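You operate a simulated robot arm through the tools that you are given. There is no shell and no other tool.

You are at the controls of a simulated two-armed robot. One attempt, no reset.

TASK
Jog the last two pouches out of the grippers, then switch off.
Fine: pull the magazine out first so that none is picked; JOG twice, RESET between; main switch off, then push the magazine home. Where these are worked on the way, their far stop is far enough and under half their travel is too little: magazine.

The check looks at the end state, three seconds after you hand in, the way a careful person would. Anything else that was tipped, shoved, dropped, spilled or broken makes it a failure.

THE ROBOT
Two 7-joint arms with two-finger parallel grippers on one trunk that stands fixed in place. Base frame: the origin is at the foot of the trunk, x ahead of it, y to its left, z up. Readings come in m, degrees, newtons and seconds.
The left shoulder is at [0.02, 0.113, 1.397], the right one opposite. With the tool pointing down near the work surface each hand reaches from about 0.1 to 0.46 m from the base axis, measured 20 degrees to its own side. Payload 1.57 kg a hand.
The tool frame of a hand sits at the grasp point between the pads (the TCP): z along the fingers, y along the line on which they close. The tips reach 0.03 m beyond it. Largest opening 0.08 m; finger width 0.017, thickness 0.012; the body of the gripper, 0.04 by 0.082 m, starts 0.08 m behind the TCP.
Orientation is told as [roll, pitch, yaw] about the base's x, y, z axes, in that order, counted from this pose: with the fingers straight down and closing along the base's y, the tool's x points along the base's -x, its y along +y and its z along -z.

THE INTERFACE
- The arms move only by the tool jog_arm. It takes "left_increments", "right_increments" or both (then of equal length, played together; a hand with none holds still); each is a list of rows, each an object of numbers (a shift or turn left out is 0, a gripper value left out holds the last): "dx", "dy", "dz": the shift along the tool's x, y, z in m; "ax", "ay", "az": the turn, a rotation vector about the tool's x, y, z in degrees; "jaw": the closure, from 0 (fully open) to 1 (shut). In form: [{"dx": .., "dy": .., "dz": .., "ax": .., "ay": .., "az": .., "jaw": ..}, ...]. A call has 1 to 20 rows; each row is the pose to reach, as a shift and turn from the pose commanded when the call began, along the tool's axes at that moment. Each row takes 0.2 s and may step no farther than 0.05 m and 8.6 degrees from the row before; otherwise, or with a gripper value out of range, the whole call is refused. A pose out of reach is approached as far as the arm can. The call stops where the force on the tool passes 40 N (or 10 N more than at its start, if that is more) or the arm is blocked; 0.2 s more then pass. The fingers move at their own pace (about 0.045 m/s each) and stop on an object; they squeeze with about 20 N. The grip force told is the motor's: it shows also when the fingers shut on nothing. Time passes only in rows, and 0.2 s behind the last, so rows that repeat a pose let the fingers close. It gives the time, the measured TCP pose, the force on the tool (base axes), the opening and the grip force at its end, in the units of the frame above (readings bear some noise), with the torque about the TCP (base axes, N m) and any sound that the robot's microphone picked up.
- Cameras (640 x 400 px; columns grow to the right, rows downward): "scene" is now at [0.0855, 0.0316, 1.5094]; the picture's right is [0.39, -0.92, 0.00], its down [-0.64, -0.27, -0.72] and it looks along [0.66, 0.28, -0.69] (base axes); focal length 253 px, centre (320, 200). "left" rides on the left gripper at [0.072, 0.007, -0.122] in its tool frame; the picture's right is [-0.09, 1.00, 0.00], its down [-0.84, -0.08, -0.54] and it looks along [-0.54, -0.05, 0.84] (tool axes); focal length 238 px, centre (320, 200). "right" rides on the right gripper at [0.072, -0.007, -0.122] in its tool frame; the picture's right is [0.09, 1.00, 0.00], its down [-0.84, 0.08, -0.54] and it looks along [-0.54, 0.05, 0.84] (tool axes); focal length 238 px, centre (320, 200). There is no depth. A picture from a camera that has moved, and an enlarged one, comes with that camera's place and axes in the base frame and with its lens.
- capture(camera): a new picture of that camera. It takes no simulated time.
- move_column(by): slides the trunk up (or, below 0, down) by that many m; the arms and the scene camera ride with it, the base frame stays. It gives what a move gives, with no picture.
- aim_head(pan, tilt): turns the head with the scene camera to pan (to the left, within 80 degrees either way) and tilt (down, from -29 to 69), counted from straight ahead of the robot. It gives what a move gives.
- close_up(camera, box): a new picture of the part [left, top, right, bottom] of that camera's present view, enlarged. It takes no simulated time.
- sign_off(): hands the job in; it is judged then, once.

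Places have to be worked out from the pictures, the camera data and where the tool is seen. Open the grippers and draw the arms clear of the work before you hand the job in, unless the task says otherwise.

The tools are called after ">>>" by a JSON object that holds its "op" and its "data". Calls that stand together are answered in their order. jog_arm: Moves the arms, as the interface text tells. Its arguments: {"type":"object","properties":{"left_increments":{"type":"array","items":{"type":"object","properties":{"dx":{"type":"number"},"dy":{"type":"number"},"dz":{"type":"number"},"ax":{"type":"number"},"ay":{"type":"number"},"az":{"type":"number"},"jaw":{"type":"number"}}}},"right_increments":{"type":"array","items":{"type":"object","properties":{"dx":{"type":"number"},"dy":{"type":"number"},"dz":{"type":"number"},"ax":{"type":"number"},"ay":{"type":"number"},"az":{"type":"number"},"jaw":{"type":"number"}}}}},"required":[]} The other tools are called the same way: move_column (by) slides the trunk up or down; aim_head (pan, tilt) turns the head that bears the scene camera; capture (camera) takes a picture; close_up (camera, box) takes an enlarged picture of a part of a camera's view; sign_off () hands the job in.

At the start:

```text
time: 0.0
left_ee_pos: [0.2829, 0.3376, 1.3238]
left_ee_rot: [0.0, -0.1, 0.1]
left_force: [-0.7, -0.5, -0.1]
left_moment: [0.01, -0.01, 0.01]
left_finger_gap: 0.0799
left_grasp_force: 0.0
right_ee_pos: [0.3389, -0.0177, 1.3077]
right_ee_rot: [0.0, 0.0, 0.0]
right_force: [0.2, -0.2, -0.4]
right_moment: [0.07, -0.02, -0.01]
right_finger_gap: 0.0801
right_grasp_force: 0.0
trunk travel left (down, up): [-0.45, 0.12]
head pan, tilt: [22.7, 44.0]
```

scene: 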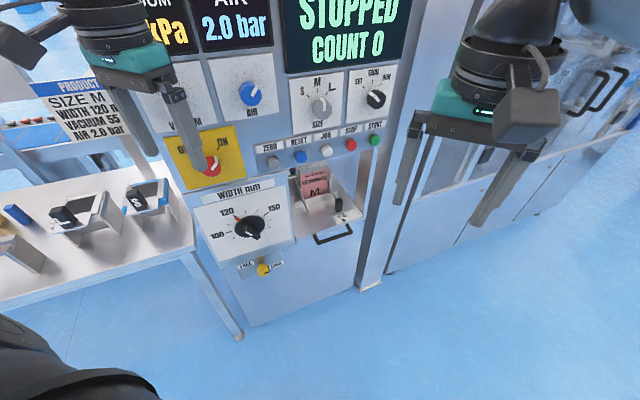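
right: 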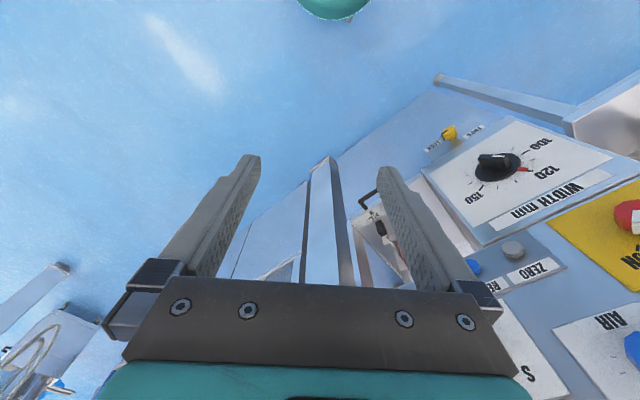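
left: 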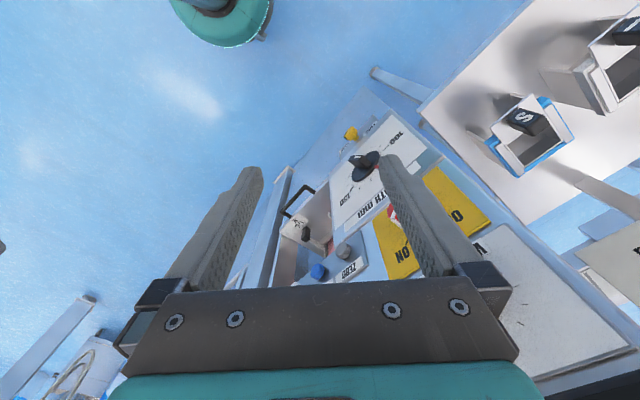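

The scene shows a machine panel with buttons, a main switch, and a magazine drawer under the buttons. I'll take enlarged views to read it first.

>>> {"op": "close_up", "data": {"camera": "scene", "box": [240, 120, 400, 220]}}

>>> {"op": "close_up", "data": {"camera": "scene", "box": [160, 100, 400, 250]}}

>>> {"op": "close_up", "data": {"camera": "scene", "box": [240, 0, 440, 125]}}

>>> {"op": "close_up", "data": {"camera": "left", "box": [260, 110, 520, 290]}}

```text
4.00 times, centred on (320, 170) of scene
camera zoom: at [0.0855, 0.0316, 1.5094], right [0.39, -0.92, 0.0], down [-0.64, -0.27, -0.72], along [0.66, 0.28, -0.69], focal length 1010 px, centre (320, 320)
```

zoom: 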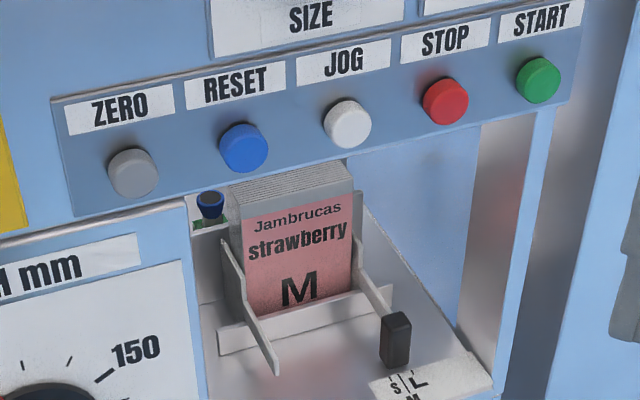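

```text
2.67 times, centred on (280, 175) of scene
camera zoom: at [0.0855, 0.0316, 1.5094], right [0.39, -0.92, 0.0], down [-0.64, -0.27, -0.72], along [0.66, 0.28, -0.69], focal length 674 px, centre (427, 267)
```

zoom: 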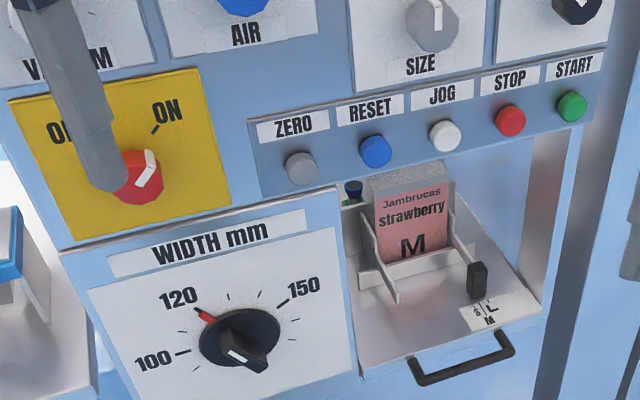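

```text
3.20 times, centred on (340, 62) of scene
camera zoom: at [0.0855, 0.0316, 1.5094], right [0.39, -0.92, 0.0], down [-0.64, -0.27, -0.72], along [0.66, 0.28, -0.69], focal length 808 px, centre (256, 640)
```

zoom: 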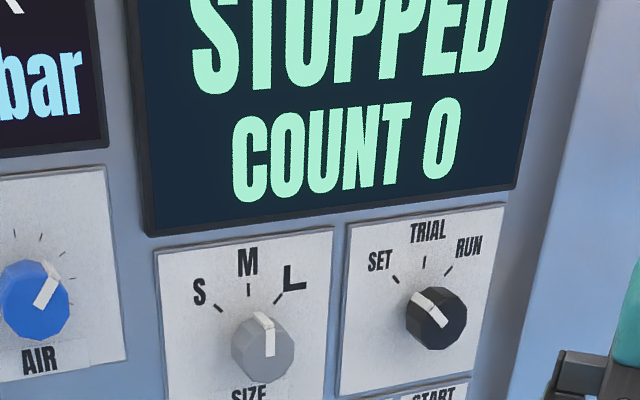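

```text
2.22 times, centred on (390, 200) of left
camera zoom: at [0.2115, 0.3444, 1.4453], right [0.09, 1.0, 0.0], down [0.84, -0.08, 0.54], along [0.54, -0.05, -0.84], focal length 530 px, centre (164, 200)
```

zoom: 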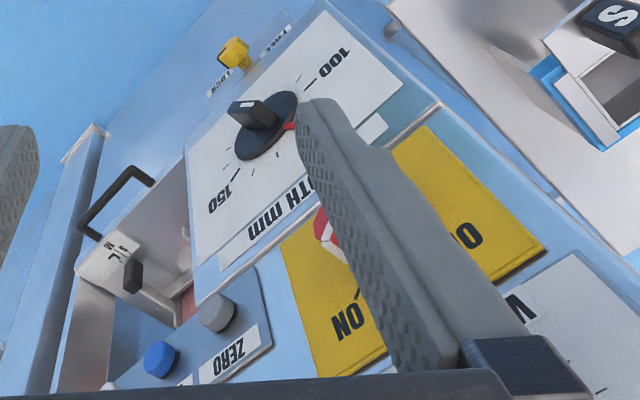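

From two views I put the panel at about yaw 49° facing the robot, the buttons near z≈1.11 and the magazine handle near (0.65, 0.21, 0.76). I'll aim the head to see more of the panel and refine this.

>>> {"op": "aim_head", "data": {"pan": 28, "tilt": 36}}

>>> {"op": "capture", "data": {"camera": "scene"}}

>>> {"op": "close_up", "data": {"camera": "right", "box": [320, 80, 640, 280]}}

```text
time: 0.7
left_ee_pos: [0.2836, 0.3389, 1.3235]
left_ee_rot: [0.1, 0.0, -0.1]
left_force: [0.1, 0.6, 0.4]
left_moment: [-0.01, 0.01, 0.0]
left_finger_gap: 0.0804
left_grasp_force: 0.1
right_ee_pos: [0.3391, -0.0164, 1.3088]
right_ee_rot: [0.0, -0.1, -0.1]
right_force: [0.3, -0.4, -0.6]
right_moment: [-0.02, 0.01, 0.02]
right_finger_gap: 0.0798
right_grasp_force: 0.1
trunk travel left (down, up): [-0.45, 0.12]
head pan, tilt: [28.0, 36.0]
```

```text
taken
camera scene: at [0.087, 0.0411, 1.5212], right [0.47, -0.88, 0.0], down [-0.52, -0.28, -0.81], along [0.71, 0.38, -0.59], focal length 253 px, centre (320, 200)
```

scene: 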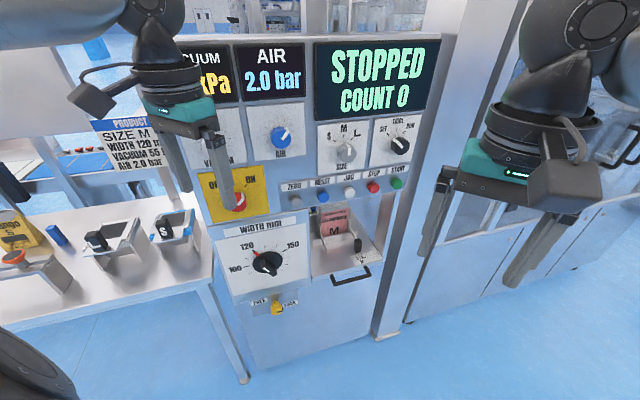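

```text
2.00 times, centred on (480, 180) of right
camera zoom: at [0.2671, -0.0226, 1.4299], right [-0.09, 1.0, 0.0], down [0.84, 0.08, 0.54], along [0.54, 0.05, -0.84], focal length 477 px, centre (0, 240)
```

zoom: 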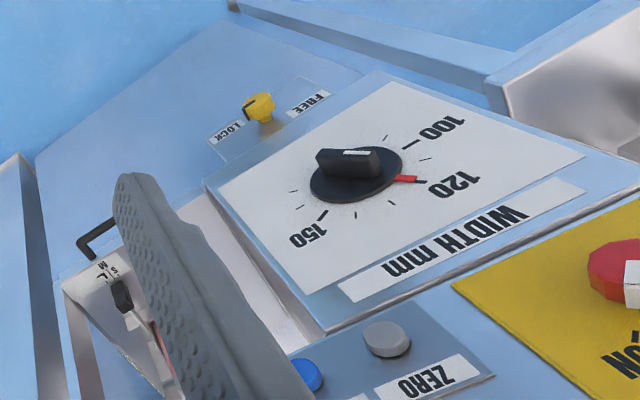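

The panel is clear now: ON/OFF knob points to ON, JOG is white, RESET is blue, and the magazine tray has a bow handle. Both hands have room in front of the panel, so I'll lower the trunk partly to get a second viewpoint and a better height.

>>> {"op": "move_column", "data": {"by": -0.2}}

>>> {"op": "capture", "data": {"camera": "scene"}}

>>> {"op": "close_up", "data": {"camera": "scene", "box": [240, 80, 440, 205]}}

>>> {"op": "close_up", "data": {"camera": "scene", "box": [240, 120, 400, 220]}}

>>> {"op": "capture", "data": {"camera": "left"}}

>>> {"op": "capture", "data": {"camera": "right"}}

```text
time: 2.9
left_ee_pos: [0.2837, 0.3378, 1.1237]
left_ee_rot: [0.0, 0.0, 0.1]
left_force: [-0.7, 0.4, 0.8]
left_moment: [-0.02, 0.02, -0.01]
left_finger_gap: 0.0799
left_grasp_force: 0.1
right_ee_pos: [0.3387, -0.0164, 1.1079]
right_ee_rot: [-0.1, 0.1, 0.1]
right_force: [0.7, -0.6, -0.2]
right_moment: [-0.03, -0.01, 0.03]
right_finger_gap: 0.0801
right_grasp_force: 0.1
trunk travel left (down, up): [-0.25, 0.32]
head pan, tilt: [28.0, 36.0]
```

```text
taken
camera scene: at [0.0869, 0.0411, 1.3213], right [0.47, -0.88, 0.0], down [-0.52, -0.28, -0.81], along [0.71, 0.38, -0.59], focal length 253 px, centre (320, 200)
```

scene: 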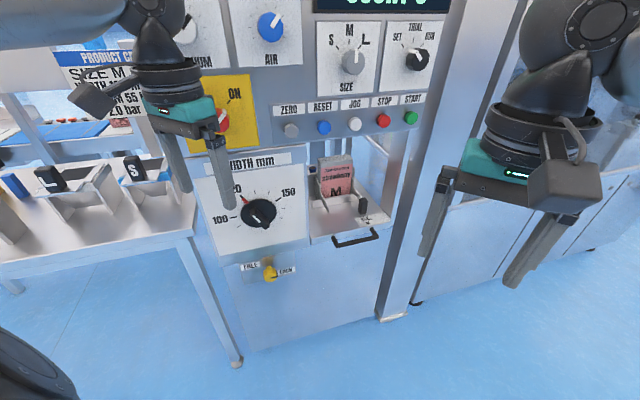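

```text
3.20 times, centred on (340, 142) of scene
camera zoom: at [0.0869, 0.0411, 1.3213], right [0.47, -0.88, 0.0], down [-0.52, -0.28, -0.81], along [0.71, 0.38, -0.59], focal length 808 px, centre (256, 384)
```

zoom: 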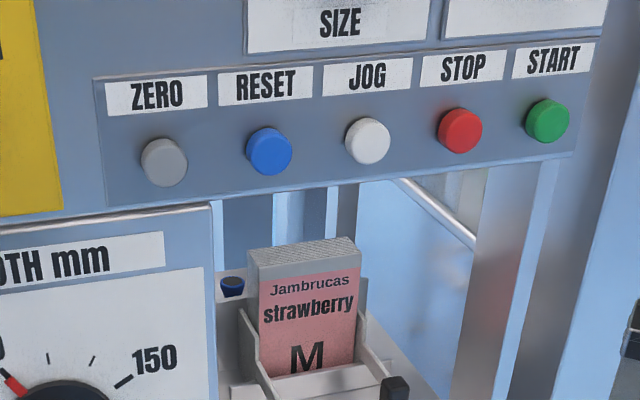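

```text
4.00 times, centred on (320, 170) of scene
camera zoom: at [0.0869, 0.0411, 1.3213], right [0.47, -0.88, 0.0], down [-0.52, -0.28, -0.81], along [0.71, 0.38, -0.59], focal length 1010 px, centre (320, 320)
```

zoom: 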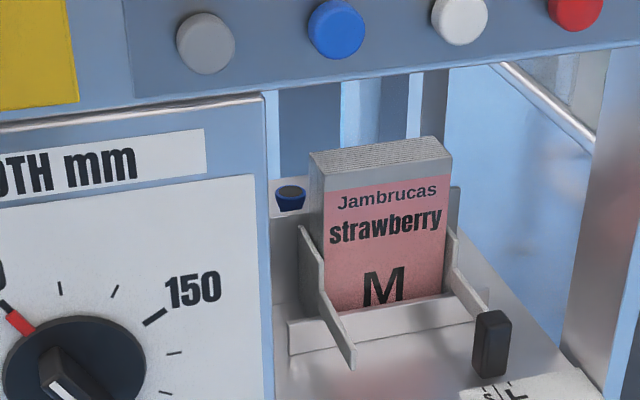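

```text
taken
camera left: at [0.2115, 0.3444, 1.2454], right [0.09, 1.0, 0.0], down [0.84, -0.08, 0.54], along [0.54, -0.05, -0.84], focal length 238 px, centre (320, 200)
```

left: 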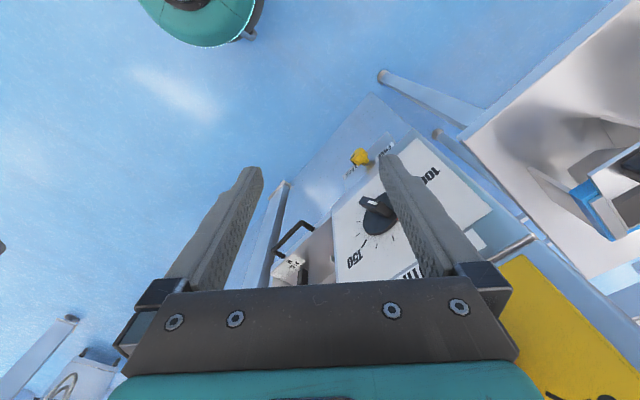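

```text
taken
camera right: at [0.267, -0.0226, 1.23], right [-0.09, 1.0, 0.0], down [0.84, 0.08, 0.54], along [0.54, 0.05, -0.84], focal length 238 px, centre (320, 200)
```

right: 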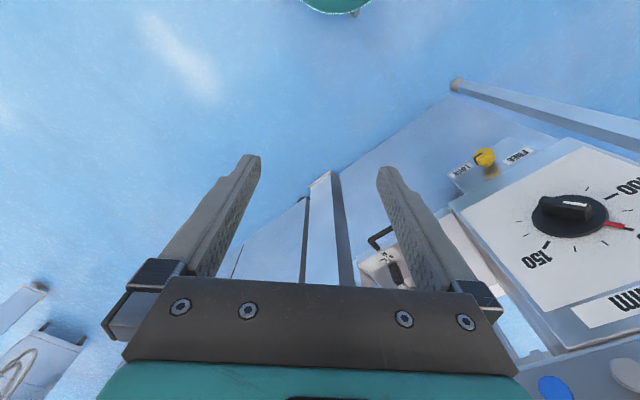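

The button row lies on a horizontal line at 45° to the base axes: JOG ≈ (0.657, 0.249, 1.112), RESET ≈ (0.602, 0.304, 1.112). I'll zoom in on the handle and tray from several cameras.

>>> {"op": "close_up", "data": {"camera": "scene", "box": [290, 150, 418, 230]}}

>>> {"op": "close_up", "data": {"camera": "scene", "box": [290, 190, 418, 270]}}

>>> {"op": "close_up", "data": {"camera": "right", "box": [320, 200, 448, 280]}}

>>> {"op": "close_up", "data": {"camera": "left", "box": [240, 200, 368, 280]}}

```text
5.00 times, centred on (354, 190) of scene
camera zoom: at [0.0869, 0.0411, 1.3213], right [0.47, -0.88, 0.0], down [-0.52, -0.28, -0.81], along [0.71, 0.38, -0.59], focal length 1263 px, centre (150, 250)
```

zoom: 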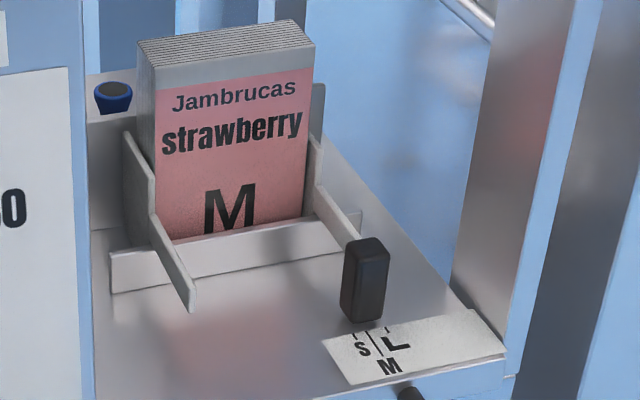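

```text
5.00 times, centred on (354, 230) of scene
camera zoom: at [0.0869, 0.0411, 1.3213], right [0.47, -0.88, 0.0], down [-0.52, -0.28, -0.81], along [0.71, 0.38, -0.59], focal length 1263 px, centre (150, 50)
```

zoom: 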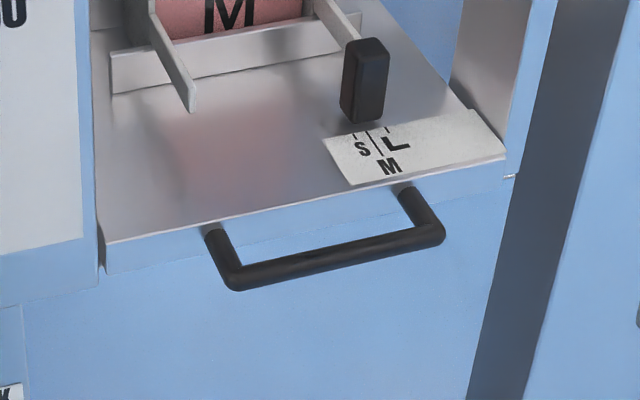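

```text
5.00 times, centred on (384, 240) of right
camera zoom: at [0.267, -0.0226, 1.23], right [-0.09, 1.0, 0.0], down [0.84, 0.08, 0.54], along [0.54, 0.05, -0.84], focal length 1192 px, centre (0, 0)
```

zoom: 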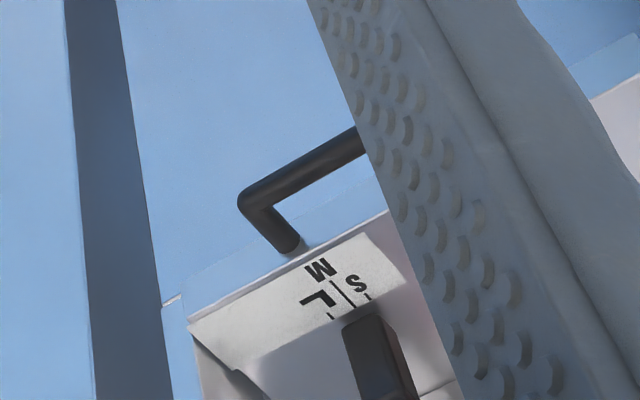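

```text
5.00 times, centred on (304, 240) of left
camera zoom: at [0.2115, 0.3444, 1.2454], right [0.09, 1.0, 0.0], down [0.84, -0.08, 0.54], along [0.54, -0.05, -0.84], focal length 1192 px, centre (400, 0)
```

zoom: 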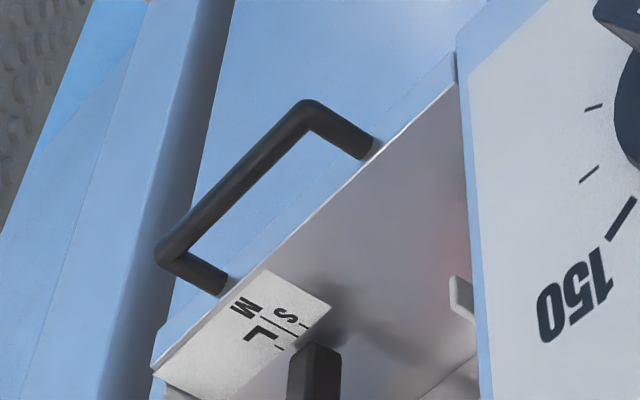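

The handle bar is about 14 cm long with its centre near (0.663, 0.206, 0.728). It stands about 4.5 cm off the tray front. I'll move the right arm aside and bring the left hand toward a 45° downward pose facing the handle, jaw half open.

>>> {"op": "jog_arm", "data": {"left_increments": [{"dx": -0.018, "dy": -0.0198, "dz": 0.0142, "ax": -3.55, "ay": -1.471, "az": 3.55, "jaw": 0.5}, {"dx": -0.036, "dy": -0.0397, "dz": 0.0283, "ax": -7.1, "ay": -2.942, "az": 7.1}, {"dx": -0.054, "dy": -0.0595, "dz": 0.0425, "ax": -10.65, "ay": -4.413, "az": 10.65}, {"dx": -0.072, "dy": -0.0793, "dz": 0.0567, "ax": -14.2, "ay": -5.884, "az": 14.2}, {"dx": -0.09, "dy": -0.0992, "dz": 0.0708, "ax": -17.75, "ay": -7.355, "az": 17.75}, {"dx": -0.108, "dy": -0.119, "dz": 0.085, "ax": -21.3, "ay": -8.826, "az": 21.3}], "right_increments": [{"dy": -0.04, "dx": 0.01}, {"dy": -0.08, "dx": 0.02}, {"dy": -0.12, "dx": 0.03}, {"dy": -0.16, "dx": 0.04}, {"dy": -0.2, "dx": 0.05}, {"dy": -0.24, "dx": 0.06}]}}

>>> {"op": "capture", "data": {"camera": "scene"}}

```text
time: 4.3
left_ee_pos: [0.3941, 0.2183, 1.0383]
left_ee_rot: [22.5, -4.6, -22.4]
left_force: [-0.4, -0.4, 0.3]
left_moment: [-0.02, 0.0, -0.01]
left_finger_gap: 0.0399
left_grasp_force: 0.1
right_ee_pos: [0.2788, -0.2558, 1.1077]
right_ee_rot: [0.0, 0.1, 0.2]
right_force: [0.0, -0.7, 0.8]
right_moment: [-0.02, 0.03, -0.01]
right_finger_gap: 0.0798
right_grasp_force: 0.0
trunk travel left (down, up): [-0.25, 0.32]
head pan, tilt: [28.0, 36.0]
```

```text
taken
camera scene: at [0.0871, 0.0411, 1.3212], right [0.47, -0.88, 0.0], down [-0.52, -0.28, -0.81], along [0.71, 0.38, -0.59], focal length 253 px, centre (320, 200)
```

scene: 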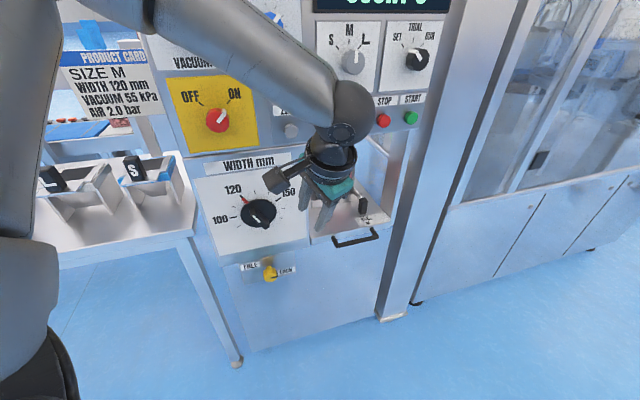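

The arm follows well and the panel is clear of it. I'll finish the second half of the motion, then take close-ups of the main switch now that it's unobstructed.

>>> {"op": "jog_arm", "data": {"left_increments": [{"dx": -0.0226, "dy": -0.0169, "dz": 0.0109, "ax": -3.55, "ay": -1.471, "az": 3.55}, {"dx": -0.0452, "dy": -0.0337, "dz": 0.0218, "ax": -7.1, "ay": -2.942, "az": 7.1}, {"dx": -0.0679, "dy": -0.0506, "dz": 0.0326, "ax": -10.65, "ay": -4.413, "az": 10.65}, {"dx": -0.0905, "dy": -0.0675, "dz": 0.0435, "ax": -14.2, "ay": -5.884, "az": 14.2}, {"dx": -0.1131, "dy": -0.0843, "dz": 0.0544, "ax": -17.75, "ay": -7.355, "az": 17.75}, {"dx": -0.1357, "dy": -0.1012, "dz": 0.0653, "ax": -21.3, "ay": -8.826, "az": 21.3}]}}

>>> {"op": "close_up", "data": {"camera": "scene", "box": [160, 60, 320, 160]}}

>>> {"op": "capture", "data": {"camera": "scene"}}

>>> {"op": "capture", "data": {"camera": "left"}}

```text
time: 5.7
left_ee_pos: [0.4542, 0.2018, 1.0099]
left_ee_rot: [45.0, -0.1, -45.1]
left_force: [-0.3, -0.3, -0.5]
left_moment: [0.01, -0.03, -0.03]
left_finger_gap: 0.0398
left_grasp_force: 0.1
left hand out of reach, approached as far as the arm can: row 3, 4, 5, 6
right_ee_pos: [0.2795, -0.2559, 1.1076]
right_ee_rot: [0.0, 0.0, 0.0]
right_force: [0.6, -0.7, 0.7]
right_moment: [0.01, -0.01, -0.03]
right_finger_gap: 0.0798
right_grasp_force: 0.1
trunk travel left (down, up): [-0.25, 0.32]
head pan, tilt: [28.0, 36.0]
```

```text
4.00 times, centred on (240, 110) of scene
camera zoom: at [0.087, 0.0411, 1.3213], right [0.47, -0.88, 0.0], down [-0.52, -0.28, -0.81], along [0.71, 0.38, -0.59], focal length 1010 px, centre (640, 560)
```

zoom: 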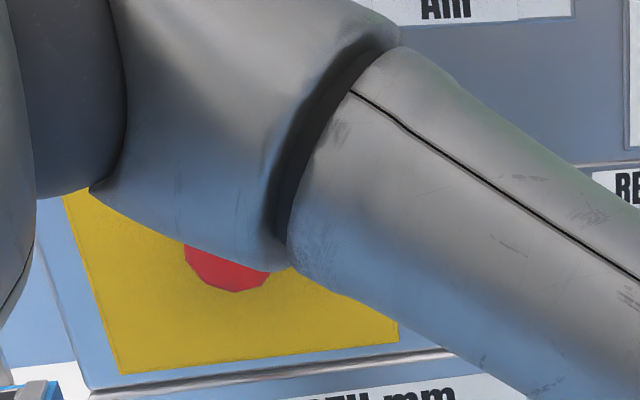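

```text
taken
camera scene: at [0.087, 0.0411, 1.3213], right [0.47, -0.88, 0.0], down [-0.52, -0.28, -0.81], along [0.71, 0.38, -0.59], focal length 253 px, centre (320, 200)
```

scene: 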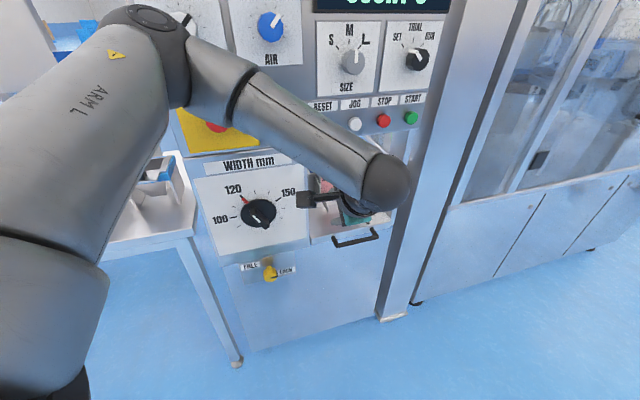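

```text
taken
camera left: at [0.3454, 0.1951, 1.1005], right [0.56, 0.43, 0.7], down [0.28, -0.9, 0.33], along [0.78, 0.01, -0.63], focal length 238 px, centre (320, 200)
```

left: 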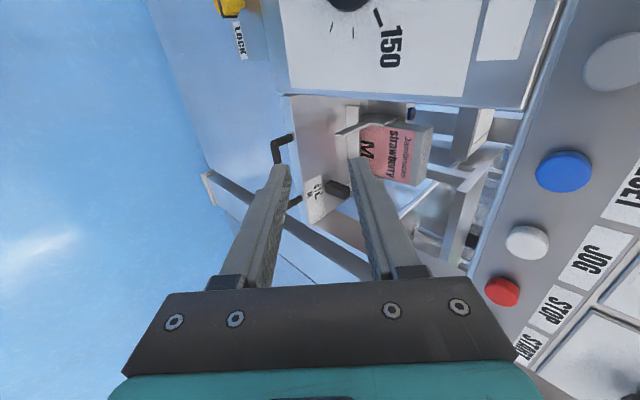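

The arm stopped short at (0.454, 0.202, 1.010), which looks like a joint limit in a folded posture, though the orientation is right. Lowering the trunk brings the hand to handle height, so I can then extend forward, which should relax the wrist.

>>> {"op": "move_column", "data": {"by": -0.2}}

>>> {"op": "capture", "data": {"camera": "scene"}}

>>> {"op": "capture", "data": {"camera": "left"}}

>>> {"op": "capture", "data": {"camera": "right"}}

```text
time: 7.8
left_ee_pos: [0.454, 0.2017, 0.8087]
left_ee_rot: [44.9, -0.1, -45.0]
left_force: [0.0, -0.3, 0.4]
left_moment: [0.01, 0.05, -0.03]
left_finger_gap: 0.0399
left_grasp_force: 0.0
right_ee_pos: [0.2791, -0.2564, 0.9075]
right_ee_rot: [0.0, 0.0, 0.0]
right_force: [-0.3, 0.6, -0.4]
right_moment: [0.0, 0.04, 0.0]
right_finger_gap: 0.0801
right_grasp_force: 0.1
trunk travel left (down, up): [-0.05, 0.52]
head pan, tilt: [28.0, 36.0]
```

```text
taken
camera scene: at [0.0869, 0.0411, 1.1213], right [0.47, -0.88, 0.0], down [-0.52, -0.28, -0.81], along [0.71, 0.38, -0.59], focal length 253 px, centre (320, 200)
```

scene: 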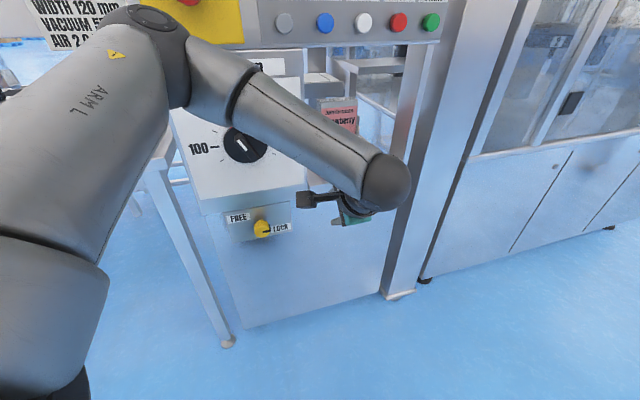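

```text
taken
camera left: at [0.3453, 0.1951, 0.9006], right [0.56, 0.43, 0.7], down [0.28, -0.9, 0.33], along [0.78, 0.01, -0.63], focal length 238 px, centre (320, 200)
```

left: 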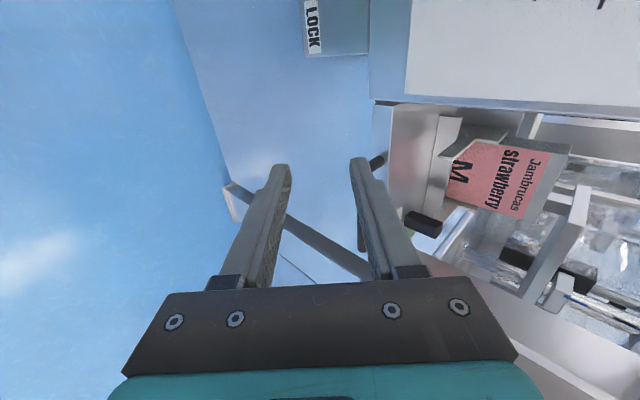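

```text
taken
camera right: at [0.2077, -0.2612, 1.0299], right [-0.09, 1.0, 0.0], down [0.84, 0.08, 0.54], along [0.54, 0.05, -0.84], focal length 238 px, centre (320, 200)
```

right: 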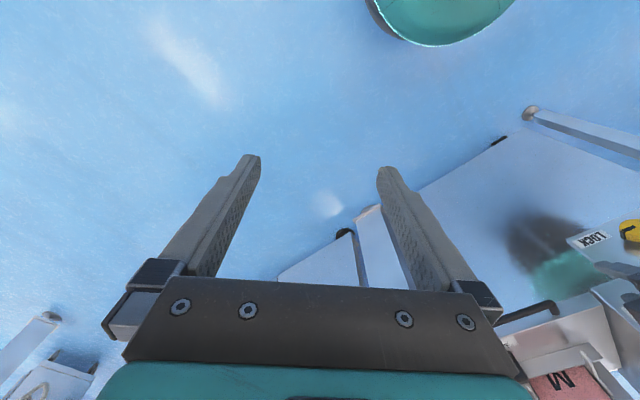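

To learn whether the commanded pose was clamped at the reached one, I'll test with a small 3 cm move to the right (tool −x) and forward.

>>> {"op": "jog_arm", "data": {"left_increments": [{"dy": 0.014, "dz": 0.014}, {"dy": 0.028, "dz": 0.028}]}}

```text
time: 8.4
left_ee_pos: [0.4812, 0.2303, 0.8085]
left_ee_rot: [44.9, -0.1, -45.0]
left_force: [0.7, 0.0, 0.7]
left_moment: [0.0, 0.01, 0.0]
left_finger_gap: 0.0399
left_grasp_force: 0.0
right_ee_pos: [0.2793, -0.2539, 0.9077]
right_ee_rot: [0.0, 0.0, 0.0]
right_force: [-0.2, -1.1, -0.8]
right_moment: [0.0, 0.0, 0.02]
right_finger_gap: 0.0798
right_grasp_force: 0.0
trunk travel left (down, up): [-0.05, 0.52]
head pan, tilt: [28.0, 36.0]
```

Commands are relative to the reached pose, so I can carry on. Next I'll slide right along the panel toward the pre-grasp point.

>>> {"op": "jog_arm", "data": {"left_increments": [{"dx": -0.03, "dy": 0.004, "dz": 0.007}, {"dx": -0.06, "dy": 0.009, "dz": 0.014}, {"dx": -0.09, "dy": 0.013, "dz": 0.021}, {"dx": -0.12, "dy": 0.018, "dz": 0.028}, {"dx": -0.146, "dy": 0.022, "dz": 0.036}]}}

>>> {"op": "capture", "data": {"camera": "scene"}}

>>> {"op": "capture", "data": {"camera": "left"}}

```text
time: 9.6
left_ee_pos: [0.5352, 0.2358, 0.8405]
left_ee_rot: [44.8, -0.2, -45.2]
left_force: [0.0, -0.5, -0.4]
left_moment: [0.03, -0.04, -0.01]
left_finger_gap: 0.04
left_grasp_force: 0.1
left hand out of reach, approached as far as the arm can: row 1, 2, 3, 4, 5
right_ee_pos: [0.2796, -0.2561, 0.9088]
right_ee_rot: [0.0, 0.0, 0.0]
right_force: [-0.7, 0.4, -0.6]
right_moment: [-0.02, 0.0, 0.02]
right_finger_gap: 0.08
right_grasp_force: 0.1
trunk travel left (down, up): [-0.05, 0.52]
head pan, tilt: [28.0, 36.0]
```

```text
taken
camera scene: at [0.087, 0.0411, 1.1213], right [0.47, -0.88, 0.0], down [-0.52, -0.28, -0.81], along [0.71, 0.38, -0.59], focal length 253 px, centre (320, 200)
```

scene: 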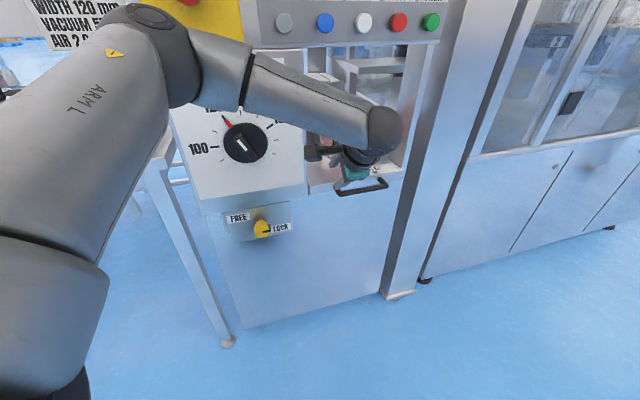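

```text
taken
camera left: at [0.4264, 0.229, 0.9312], right [0.56, 0.43, 0.7], down [0.28, -0.9, 0.33], along [0.78, 0.01, -0.63], focal length 238 px, centre (320, 200)
```

left: 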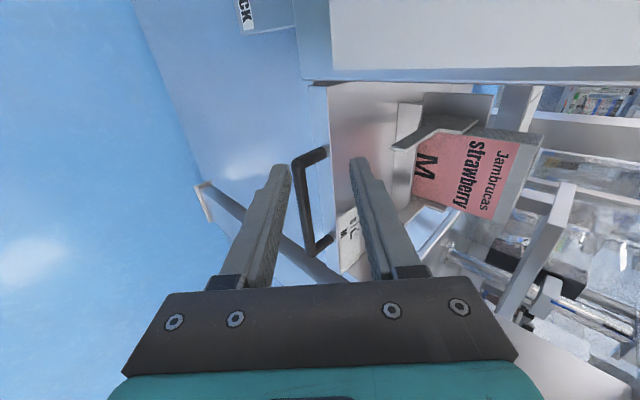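

The left wrist can't bend enough here (l stopped at 0.21, and the bar starts at about 0.25). The right arm's forearm would naturally point the right way, so I'll back the left arm out along its path.

>>> {"op": "jog_arm", "data": {"left_increments": [{"dx": 0.011, "dy": -0.0262, "dz": -0.0121}, {"dx": 0.022, "dy": -0.0525, "dz": -0.0242}, {"dx": 0.033, "dy": -0.0787, "dz": -0.0363}, {"dx": 0.0546, "dy": -0.0723, "dz": -0.0461, "ax": 4.26, "ay": 1.765, "az": -4.26}, {"dx": 0.0763, "dy": -0.0658, "dz": -0.056, "ax": 8.52, "ay": 3.53, "az": -8.52}, {"dx": 0.0979, "dy": -0.0594, "dz": -0.0658, "ax": 12.78, "ay": 5.295, "az": -12.78}, {"dx": 0.1196, "dy": -0.053, "dz": -0.0756, "ax": 17.04, "ay": 7.06, "az": -17.04}, {"dx": 0.1412, "dy": -0.0466, "dz": -0.0855, "ax": 21.3, "ay": 8.825, "az": -21.3}, {"dx": 0.1628, "dy": -0.0401, "dz": -0.0953, "ax": 25.56, "ay": 10.59, "az": -25.56}, {"dx": 0.1845, "dy": -0.0337, "dz": -0.1051, "ax": 29.82, "ay": 12.355, "az": -29.82}, {"dx": 0.2061, "dy": -0.0273, "dz": -0.1149, "ax": 34.08, "ay": 14.12, "az": -34.08}, {"dx": 0.2278, "dy": -0.0208, "dz": -0.1248, "ax": 38.34, "ay": 15.885, "az": -38.34}, {"dx": 0.2494, "dy": -0.0144, "dz": -0.1346, "ax": 42.6, "ay": 17.65, "az": -42.6}]}}

>>> {"op": "capture", "data": {"camera": "scene"}}

```text
time: 12.4
left_ee_pos: [0.2837, 0.339, 0.9248]
left_ee_rot: [-0.2, 0.0, 0.0]
left_force: [0.7, 0.1, 0.8]
left_moment: [0.0, 0.01, 0.0]
left_finger_gap: 0.0402
left_grasp_force: 0.1
right_ee_pos: [0.2785, -0.2555, 0.9078]
right_ee_rot: [0.1, 0.0, 0.1]
right_force: [-0.4, 0.6, 0.9]
right_moment: [0.04, 0.0, 0.0]
right_finger_gap: 0.0799
right_grasp_force: 0.0
trunk travel left (down, up): [-0.05, 0.52]
head pan, tilt: [28.0, 36.0]
```

```text
taken
camera scene: at [0.087, 0.0411, 1.1212], right [0.47, -0.88, 0.0], down [-0.52, -0.28, -0.81], along [0.71, 0.38, -0.59], focal length 253 px, centre (320, 200)
```

scene: 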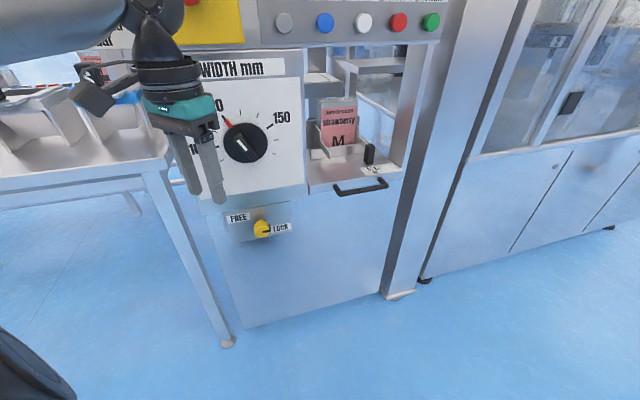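

The left arm is back. I'll move the right hand toward the handle with the same 45° down orientation, in two stages, and nudge the left hand a little further away.

>>> {"op": "jog_arm", "data": {"right_increments": [{"dx": -0.0171, "dy": 0.0236, "dz": 0.0048, "ax": -4.26, "ay": -1.765, "az": 4.26, "jaw": 0.5}, {"dx": -0.0342, "dy": 0.0472, "dz": 0.0096, "ax": -8.52, "ay": -3.53, "az": 8.52}, {"dx": -0.0513, "dy": 0.0708, "dz": 0.0144, "ax": -12.78, "ay": -5.295, "az": 12.78}, {"dx": -0.0684, "dy": 0.0944, "dz": 0.0192, "ax": -17.04, "ay": -7.06, "az": 17.04}, {"dx": -0.0855, "dy": 0.118, "dz": 0.024, "ax": -21.3, "ay": -8.825, "az": 21.3}, {"dx": -0.1026, "dy": 0.1416, "dz": 0.0288, "ax": -25.56, "ay": -10.59, "az": 25.56}, {"dx": -0.1197, "dy": 0.1652, "dz": 0.0336, "ax": -29.82, "ay": -12.355, "az": 29.82}, {"dx": -0.1368, "dy": 0.1888, "dz": 0.0384, "ax": -34.08, "ay": -14.12, "az": 34.08}, {"dx": -0.1539, "dy": 0.2124, "dz": 0.0432, "ax": -38.34, "ay": -15.885, "az": 38.34}, {"dx": -0.171, "dy": 0.236, "dz": 0.048, "ax": -42.6, "ay": -17.65, "az": 42.6}], "left_increments": [{"dx": 0.01, "dy": 0.01}, {"dx": 0.02, "dy": 0.02}, {"dx": 0.03, "dy": 0.03}, {"dx": 0.04, "dy": 0.04}, {"dx": 0.05, "dy": 0.05}, {"dx": 0.06, "dy": 0.06}, {"dx": 0.06, "dy": 0.07}, {"dx": 0.06, "dy": 0.08}, {"dx": 0.06, "dy": 0.08}, {"dx": 0.06, "dy": 0.08}]}}

>>> {"op": "capture", "data": {"camera": "scene"}}

>>> {"op": "capture", "data": {"camera": "right"}}

>>> {"op": "close_up", "data": {"camera": "scene", "box": [290, 130, 418, 210]}}

```text
time: 14.6
left_ee_pos: [0.2255, 0.4197, 0.924]
left_ee_rot: [-0.1, -0.1, 0.0]
left_force: [0.2, 0.3, -0.3]
left_moment: [0.02, -0.01, -0.04]
left_finger_gap: 0.0399
left_grasp_force: 0.1
left hand out of reach, approached as far as the arm can: row 3
right_ee_pos: [0.4519, -0.0196, 0.8621]
right_ee_rot: [45.0, 0.0, -45.1]
right_force: [0.1, 0.5, -0.1]
right_moment: [0.0, -0.02, 0.02]
right_finger_gap: 0.04
right_grasp_force: 0.0
trunk travel left (down, up): [-0.05, 0.52]
head pan, tilt: [28.0, 36.0]
```

```text
taken
camera scene: at [0.0869, 0.0411, 1.1212], right [0.47, -0.88, 0.0], down [-0.52, -0.28, -0.81], along [0.71, 0.38, -0.59], focal length 253 px, centre (320, 200)
```

scene: 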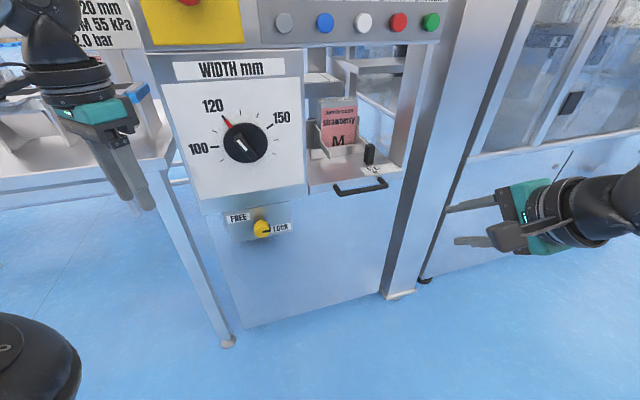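

```text
taken
camera right: at [0.3368, -0.0324, 0.9427], right [0.43, 0.56, 0.71], down [0.36, -0.82, 0.44], along [0.83, 0.06, -0.56], focal length 238 px, centre (320, 200)
```

right: 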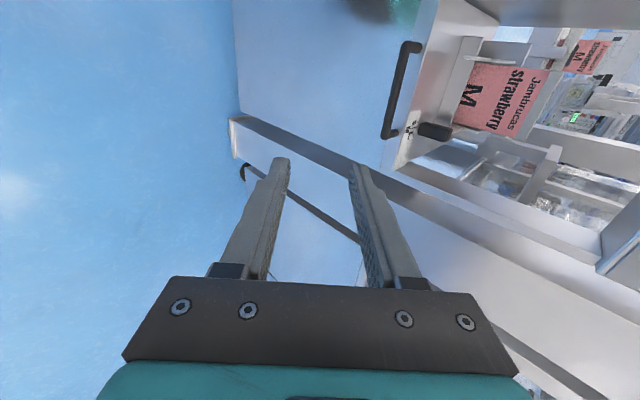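

```text
5.00 times, centred on (354, 170) of scene
camera zoom: at [0.0869, 0.0411, 1.1212], right [0.47, -0.88, 0.0], down [-0.52, -0.28, -0.81], along [0.71, 0.38, -0.59], focal length 1263 px, centre (150, 350)
```

zoom: 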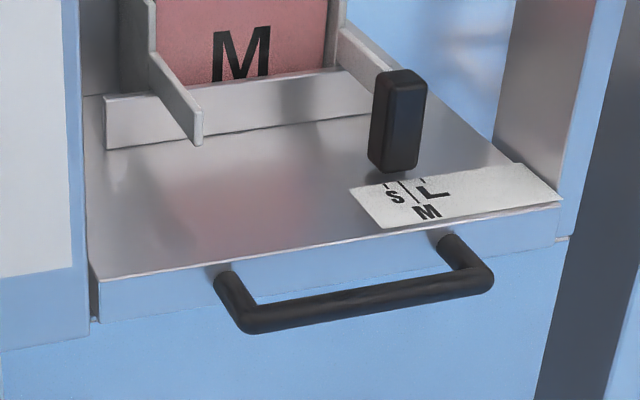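

The handle centre is now refined to (0.662, 0.209, 0.7285). The right arm takes this orientation without trouble, so I'll move it to a pre-grasp 8 cm back along the finger axis.

>>> {"op": "jog_arm", "data": {"right_increments": [{"dx": 0.0019, "dy": 0.0178, "dz": 0.0334}, {"dx": 0.0037, "dy": 0.0357, "dz": 0.0668}, {"dx": 0.0056, "dy": 0.0535, "dz": 0.1002}, {"dx": 0.0075, "dy": 0.0714, "dz": 0.1335}, {"dx": 0.0094, "dy": 0.0892, "dz": 0.1669}, {"dx": 0.0112, "dy": 0.1071, "dz": 0.2003}, {"dx": 0.0131, "dy": 0.1249, "dz": 0.2337}]}}

>>> {"op": "capture", "data": {"camera": "scene"}}

>>> {"op": "capture", "data": {"camera": "right"}}

```text
time: 16.2
left_ee_pos: [0.2262, 0.4189, 0.9244]
left_ee_rot: [-0.1, 0.0, -0.1]
left_force: [0.4, -0.6, 0.9]
left_moment: [0.04, 0.03, 0.01]
left_finger_gap: 0.0399
left_grasp_force: 0.0
right_ee_pos: [0.622, 0.1696, 0.7836]
right_ee_rot: [45.1, 0.0, -44.9]
right_force: [-0.8, -0.3, 0.1]
right_moment: [0.02, -0.03, 0.02]
right_finger_gap: 0.0403
right_grasp_force: 0.1
trunk travel left (down, up): [-0.05, 0.52]
head pan, tilt: [28.0, 36.0]
```

```text
taken
camera scene: at [0.0869, 0.041, 1.1212], right [0.47, -0.88, 0.0], down [-0.52, -0.28, -0.81], along [0.71, 0.38, -0.59], focal length 253 px, centre (320, 200)
```

scene: 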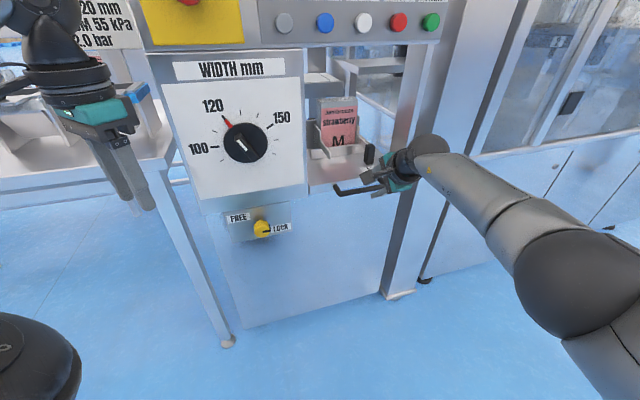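

```text
taken
camera right: at [0.5064, 0.1566, 0.8643], right [0.43, 0.56, 0.71], down [0.36, -0.82, 0.44], along [0.83, 0.07, -0.56], focal length 238 px, centre (320, 200)
```

right: 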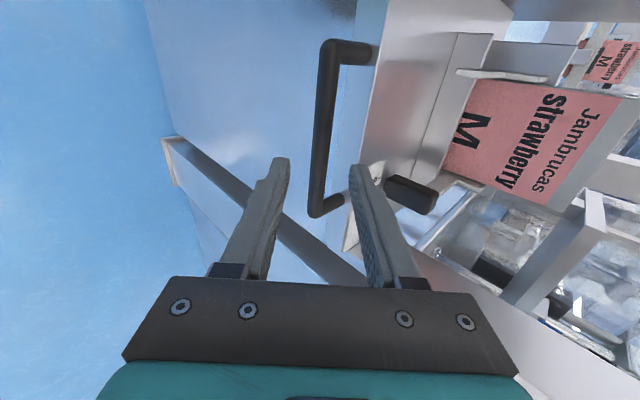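

The hand is at pre-grasp and the bar sits between the fingertips in its view. I'll advance 6.5 cm along the fingers with a 4 mm correction toward the bar.

>>> {"op": "jog_arm", "data": {"right_increments": [{"dy": 0.002, "dz": 0.02}, {"dy": 0.004, "dz": 0.035}, {"dy": 0.004, "dz": 0.05}, {"dy": 0.004, "dz": 0.065}]}}

>>> {"op": "capture", "data": {"camera": "right"}}

>>> {"op": "close_up", "data": {"camera": "scene", "box": [290, 130, 418, 210]}}

```text
time: 17.2
left_ee_pos: [0.2262, 0.4187, 0.9248]
left_ee_rot: [0.0, 0.1, 0.0]
left_force: [-0.3, -0.9, 0.6]
left_moment: [0.02, 0.01, -0.03]
left_finger_gap: 0.0399
left_grasp_force: 0.1
right_ee_pos: [0.622, 0.179, 0.7662]
right_ee_rot: [45.0, 0.0, -45.0]
right_force: [0.1, -0.1, -0.4]
right_moment: [0.02, -0.01, 0.01]
right_finger_gap: 0.0399
right_grasp_force: 0.0
right hand out of reach, approached as far as the arm can: row 1, 2, 3, 4
trunk travel left (down, up): [-0.05, 0.52]
head pan, tilt: [28.0, 36.0]
```

```text
taken
camera right: at [0.5063, 0.1657, 0.8478], right [0.43, 0.56, 0.7], down [0.36, -0.82, 0.44], along [0.83, 0.06, -0.56], focal length 238 px, centre (320, 200)
```

right: 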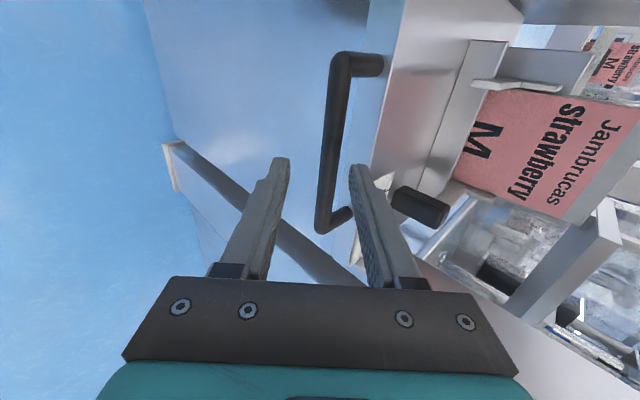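

```text
5.00 times, centred on (354, 170) of scene
camera zoom: at [0.0871, 0.0406, 1.1213], right [0.47, -0.88, 0.0], down [-0.52, -0.28, -0.81], along [0.71, 0.38, -0.59], focal length 1263 px, centre (150, 350)
```

zoom: 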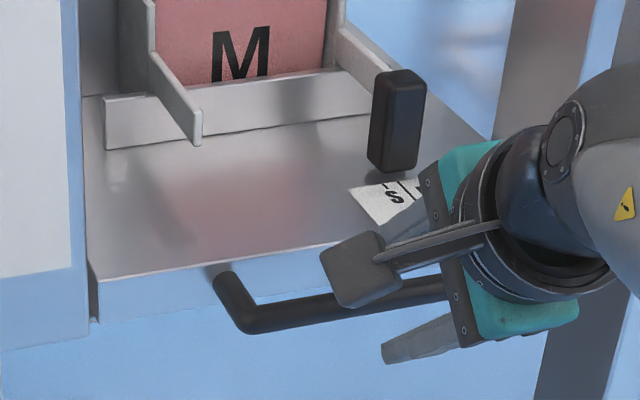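

The right arm hits its reach limit 2–3 cm short. A flatter 30° pitch, a grip nearer the bar's left end, and the last 5 cm of trunk travel should shorten the reach. I'll back off first.

>>> {"op": "jog_arm", "data": {"right_increments": [{"dz": -0.03}, {"dz": -0.06}]}}

>>> {"op": "move_column", "data": {"by": -0.05}}

>>> {"op": "jog_arm", "data": {"right_increments": [{"dx": 0.019, "dy": 0.0128, "dz": 0.0092, "ax": -7.5}, {"dx": 0.038, "dy": 0.0255, "dz": 0.0184, "ax": -15}]}}

>>> {"op": "capture", "data": {"camera": "right"}}

>>> {"op": "capture", "data": {"camera": "scene"}}

```text
time: 17.8
left_ee_pos: [0.2279, 0.4177, 0.9254]
left_ee_rot: [0.0, -0.1, 0.0]
left_force: [0.0, 0.1, 0.0]
left_moment: [0.04, 0.04, 0.01]
left_finger_gap: 0.04
left_grasp_force: 0.1
right_ee_pos: [0.592, 0.1471, 0.8076]
right_ee_rot: [44.9, 0.1, -45.3]
right_force: [0.3, 0.4, 0.6]
right_moment: [-0.01, -0.02, 0.04]
right_finger_gap: 0.04
right_grasp_force: 0.1
trunk travel left (down, up): [-0.05, 0.52]
head pan, tilt: [28.0, 36.0]
```

```text
time: 18.8
left_ee_pos: [0.2261, 0.4189, 0.8744]
left_ee_rot: [-0.1, 0.0, 0.0]
left_force: [0.9, -0.5, 0.5]
left_moment: [0.01, 0.0, 0.0]
left_finger_gap: 0.0399
left_grasp_force: 0.0
right_ee_pos: [0.5902, 0.1494, 0.7593]
right_ee_rot: [45.0, 0.0, -45.0]
right_force: [0.0, -0.4, 0.4]
right_moment: [0.05, 0.0, -0.01]
right_finger_gap: 0.0401
right_grasp_force: 0.0
trunk travel left (down, up): [0.0, 0.57]
head pan, tilt: [28.0, 36.0]
```

```text
time: 19.4
left_ee_pos: [0.2263, 0.4197, 0.875]
left_ee_rot: [0.0, 0.0, 0.1]
left_force: [-0.8, -0.3, 0.0]
left_moment: [0.0, 0.01, 0.01]
left_finger_gap: 0.0401
left_grasp_force: 0.1
right_ee_pos: [0.5859, 0.1985, 0.763]
right_ee_rot: [60.0, 0.0, -44.9]
right_force: [0.8, 0.6, 0.4]
right_moment: [-0.01, 0.03, -0.01]
right_finger_gap: 0.0398
right_grasp_force: 0.1
trunk travel left (down, up): [0.0, 0.57]
head pan, tilt: [28.0, 36.0]
```

```text
taken
camera right: at [0.4584, 0.1723, 0.8192], right [0.29, 0.42, 0.86], down [0.29, -0.9, 0.34], along [0.91, 0.15, -0.38], focal length 238 px, centre (320, 200)
```

right: 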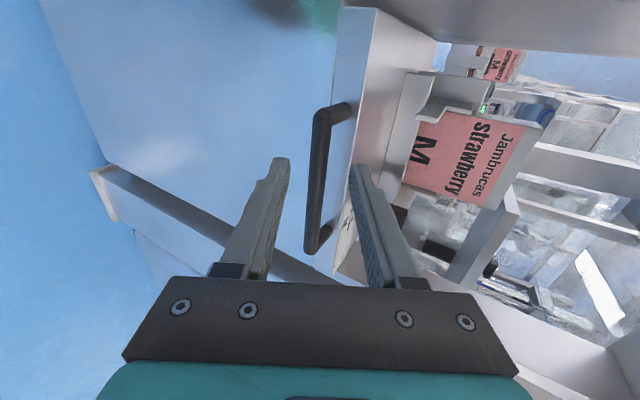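

```text
taken
camera scene: at [0.087, 0.0411, 1.0713], right [0.47, -0.88, 0.0], down [-0.52, -0.28, -0.81], along [0.71, 0.38, -0.59], focal length 253 px, centre (320, 200)
```

scene: 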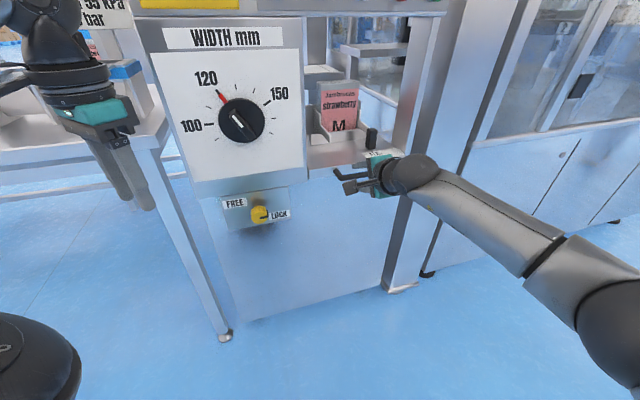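

The fingers straddle the bar line in the hand view, and the predicted bar position matches within about 3 px. I'll advance along the fingers.

>>> {"op": "jog_arm", "data": {"right_increments": [{"dz": 0.02}, {"dz": 0.035}, {"dz": 0.045}, {"dz": 0.055}]}}

>>> {"op": "capture", "data": {"camera": "right"}}

>>> {"op": "close_up", "data": {"camera": "scene", "box": [290, 120, 418, 200]}}

```text
time: 20.4
left_ee_pos: [0.2267, 0.4195, 0.8745]
left_ee_rot: [0.0, 0.1, 0.0]
left_force: [-0.9, -0.5, -0.2]
left_moment: [-0.01, 0.01, 0.0]
left_finger_gap: 0.0399
left_grasp_force: 0.1
right_ee_pos: [0.6202, 0.232, 0.7364]
right_ee_rot: [60.1, -0.1, -45.0]
right_force: [0.6, -0.1, -0.3]
right_moment: [-0.02, 0.02, 0.03]
right_finger_gap: 0.0401
right_grasp_force: 0.0
trunk travel left (down, up): [0.0, 0.57]
head pan, tilt: [28.0, 36.0]
```

```text
taken
camera right: at [0.4914, 0.207, 0.7914], right [0.29, 0.42, 0.86], down [0.29, -0.9, 0.34], along [0.91, 0.15, -0.38], focal length 238 px, centre (320, 200)
```

right: 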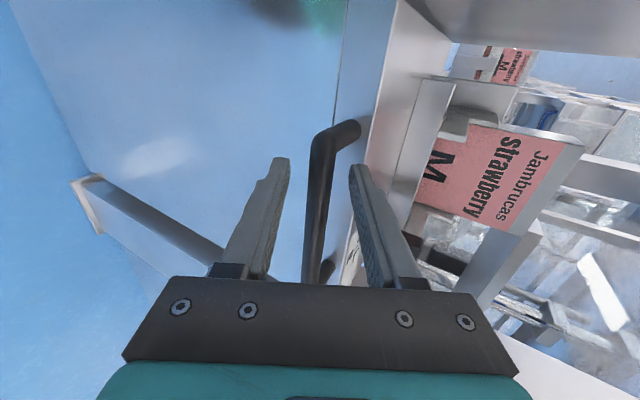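

```text
5.00 times, centred on (354, 160) of scene
camera zoom: at [0.087, 0.041, 1.0713], right [0.47, -0.88, 0.0], down [-0.52, -0.28, -0.81], along [0.71, 0.38, -0.59], focal length 1263 px, centre (150, 400)
```

zoom: 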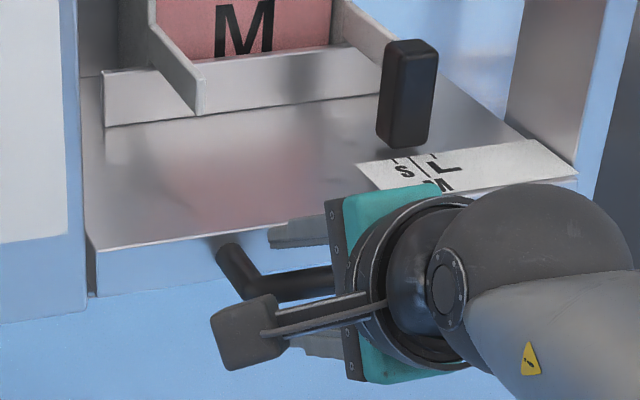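

The bar passes between the two fingers with the tips beyond it. Closing the jaw on it.

>>> {"op": "jog_arm", "data": {"right_increments": [{"jaw": 1}, {"jaw": 1}, {"jaw": 1}, {"jaw": 1}, {"jaw": 1}]}}

>>> {"op": "capture", "data": {"camera": "right"}}

```text
time: 21.6
left_ee_pos: [0.2256, 0.4191, 0.8747]
left_ee_rot: [-0.1, 0.0, 0.0]
left_force: [0.0, 0.3, 0.4]
left_moment: [0.02, -0.04, 0.03]
left_finger_gap: 0.0401
left_grasp_force: 0.0
right_ee_pos: [0.6191, 0.2337, 0.737]
right_ee_rot: [60.1, -0.2, -44.9]
right_force: [0.3, 1.7, 2.2]
right_moment: [-0.04, -0.14, 0.08]
right_finger_gap: 0.0159
right_grasp_force: 31.3
trunk travel left (down, up): [0.0, 0.57]
head pan, tilt: [28.0, 36.0]
```

```text
taken
camera right: at [0.4913, 0.2071, 0.7917], right [0.29, 0.42, 0.86], down [0.29, -0.9, 0.34], along [0.91, 0.15, -0.38], focal length 238 px, centre (320, 200)
```

right: 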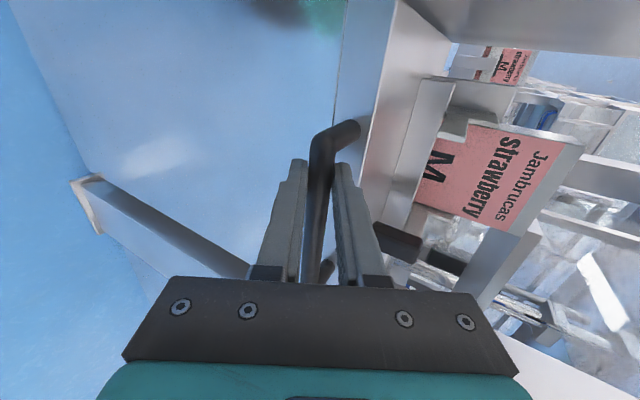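

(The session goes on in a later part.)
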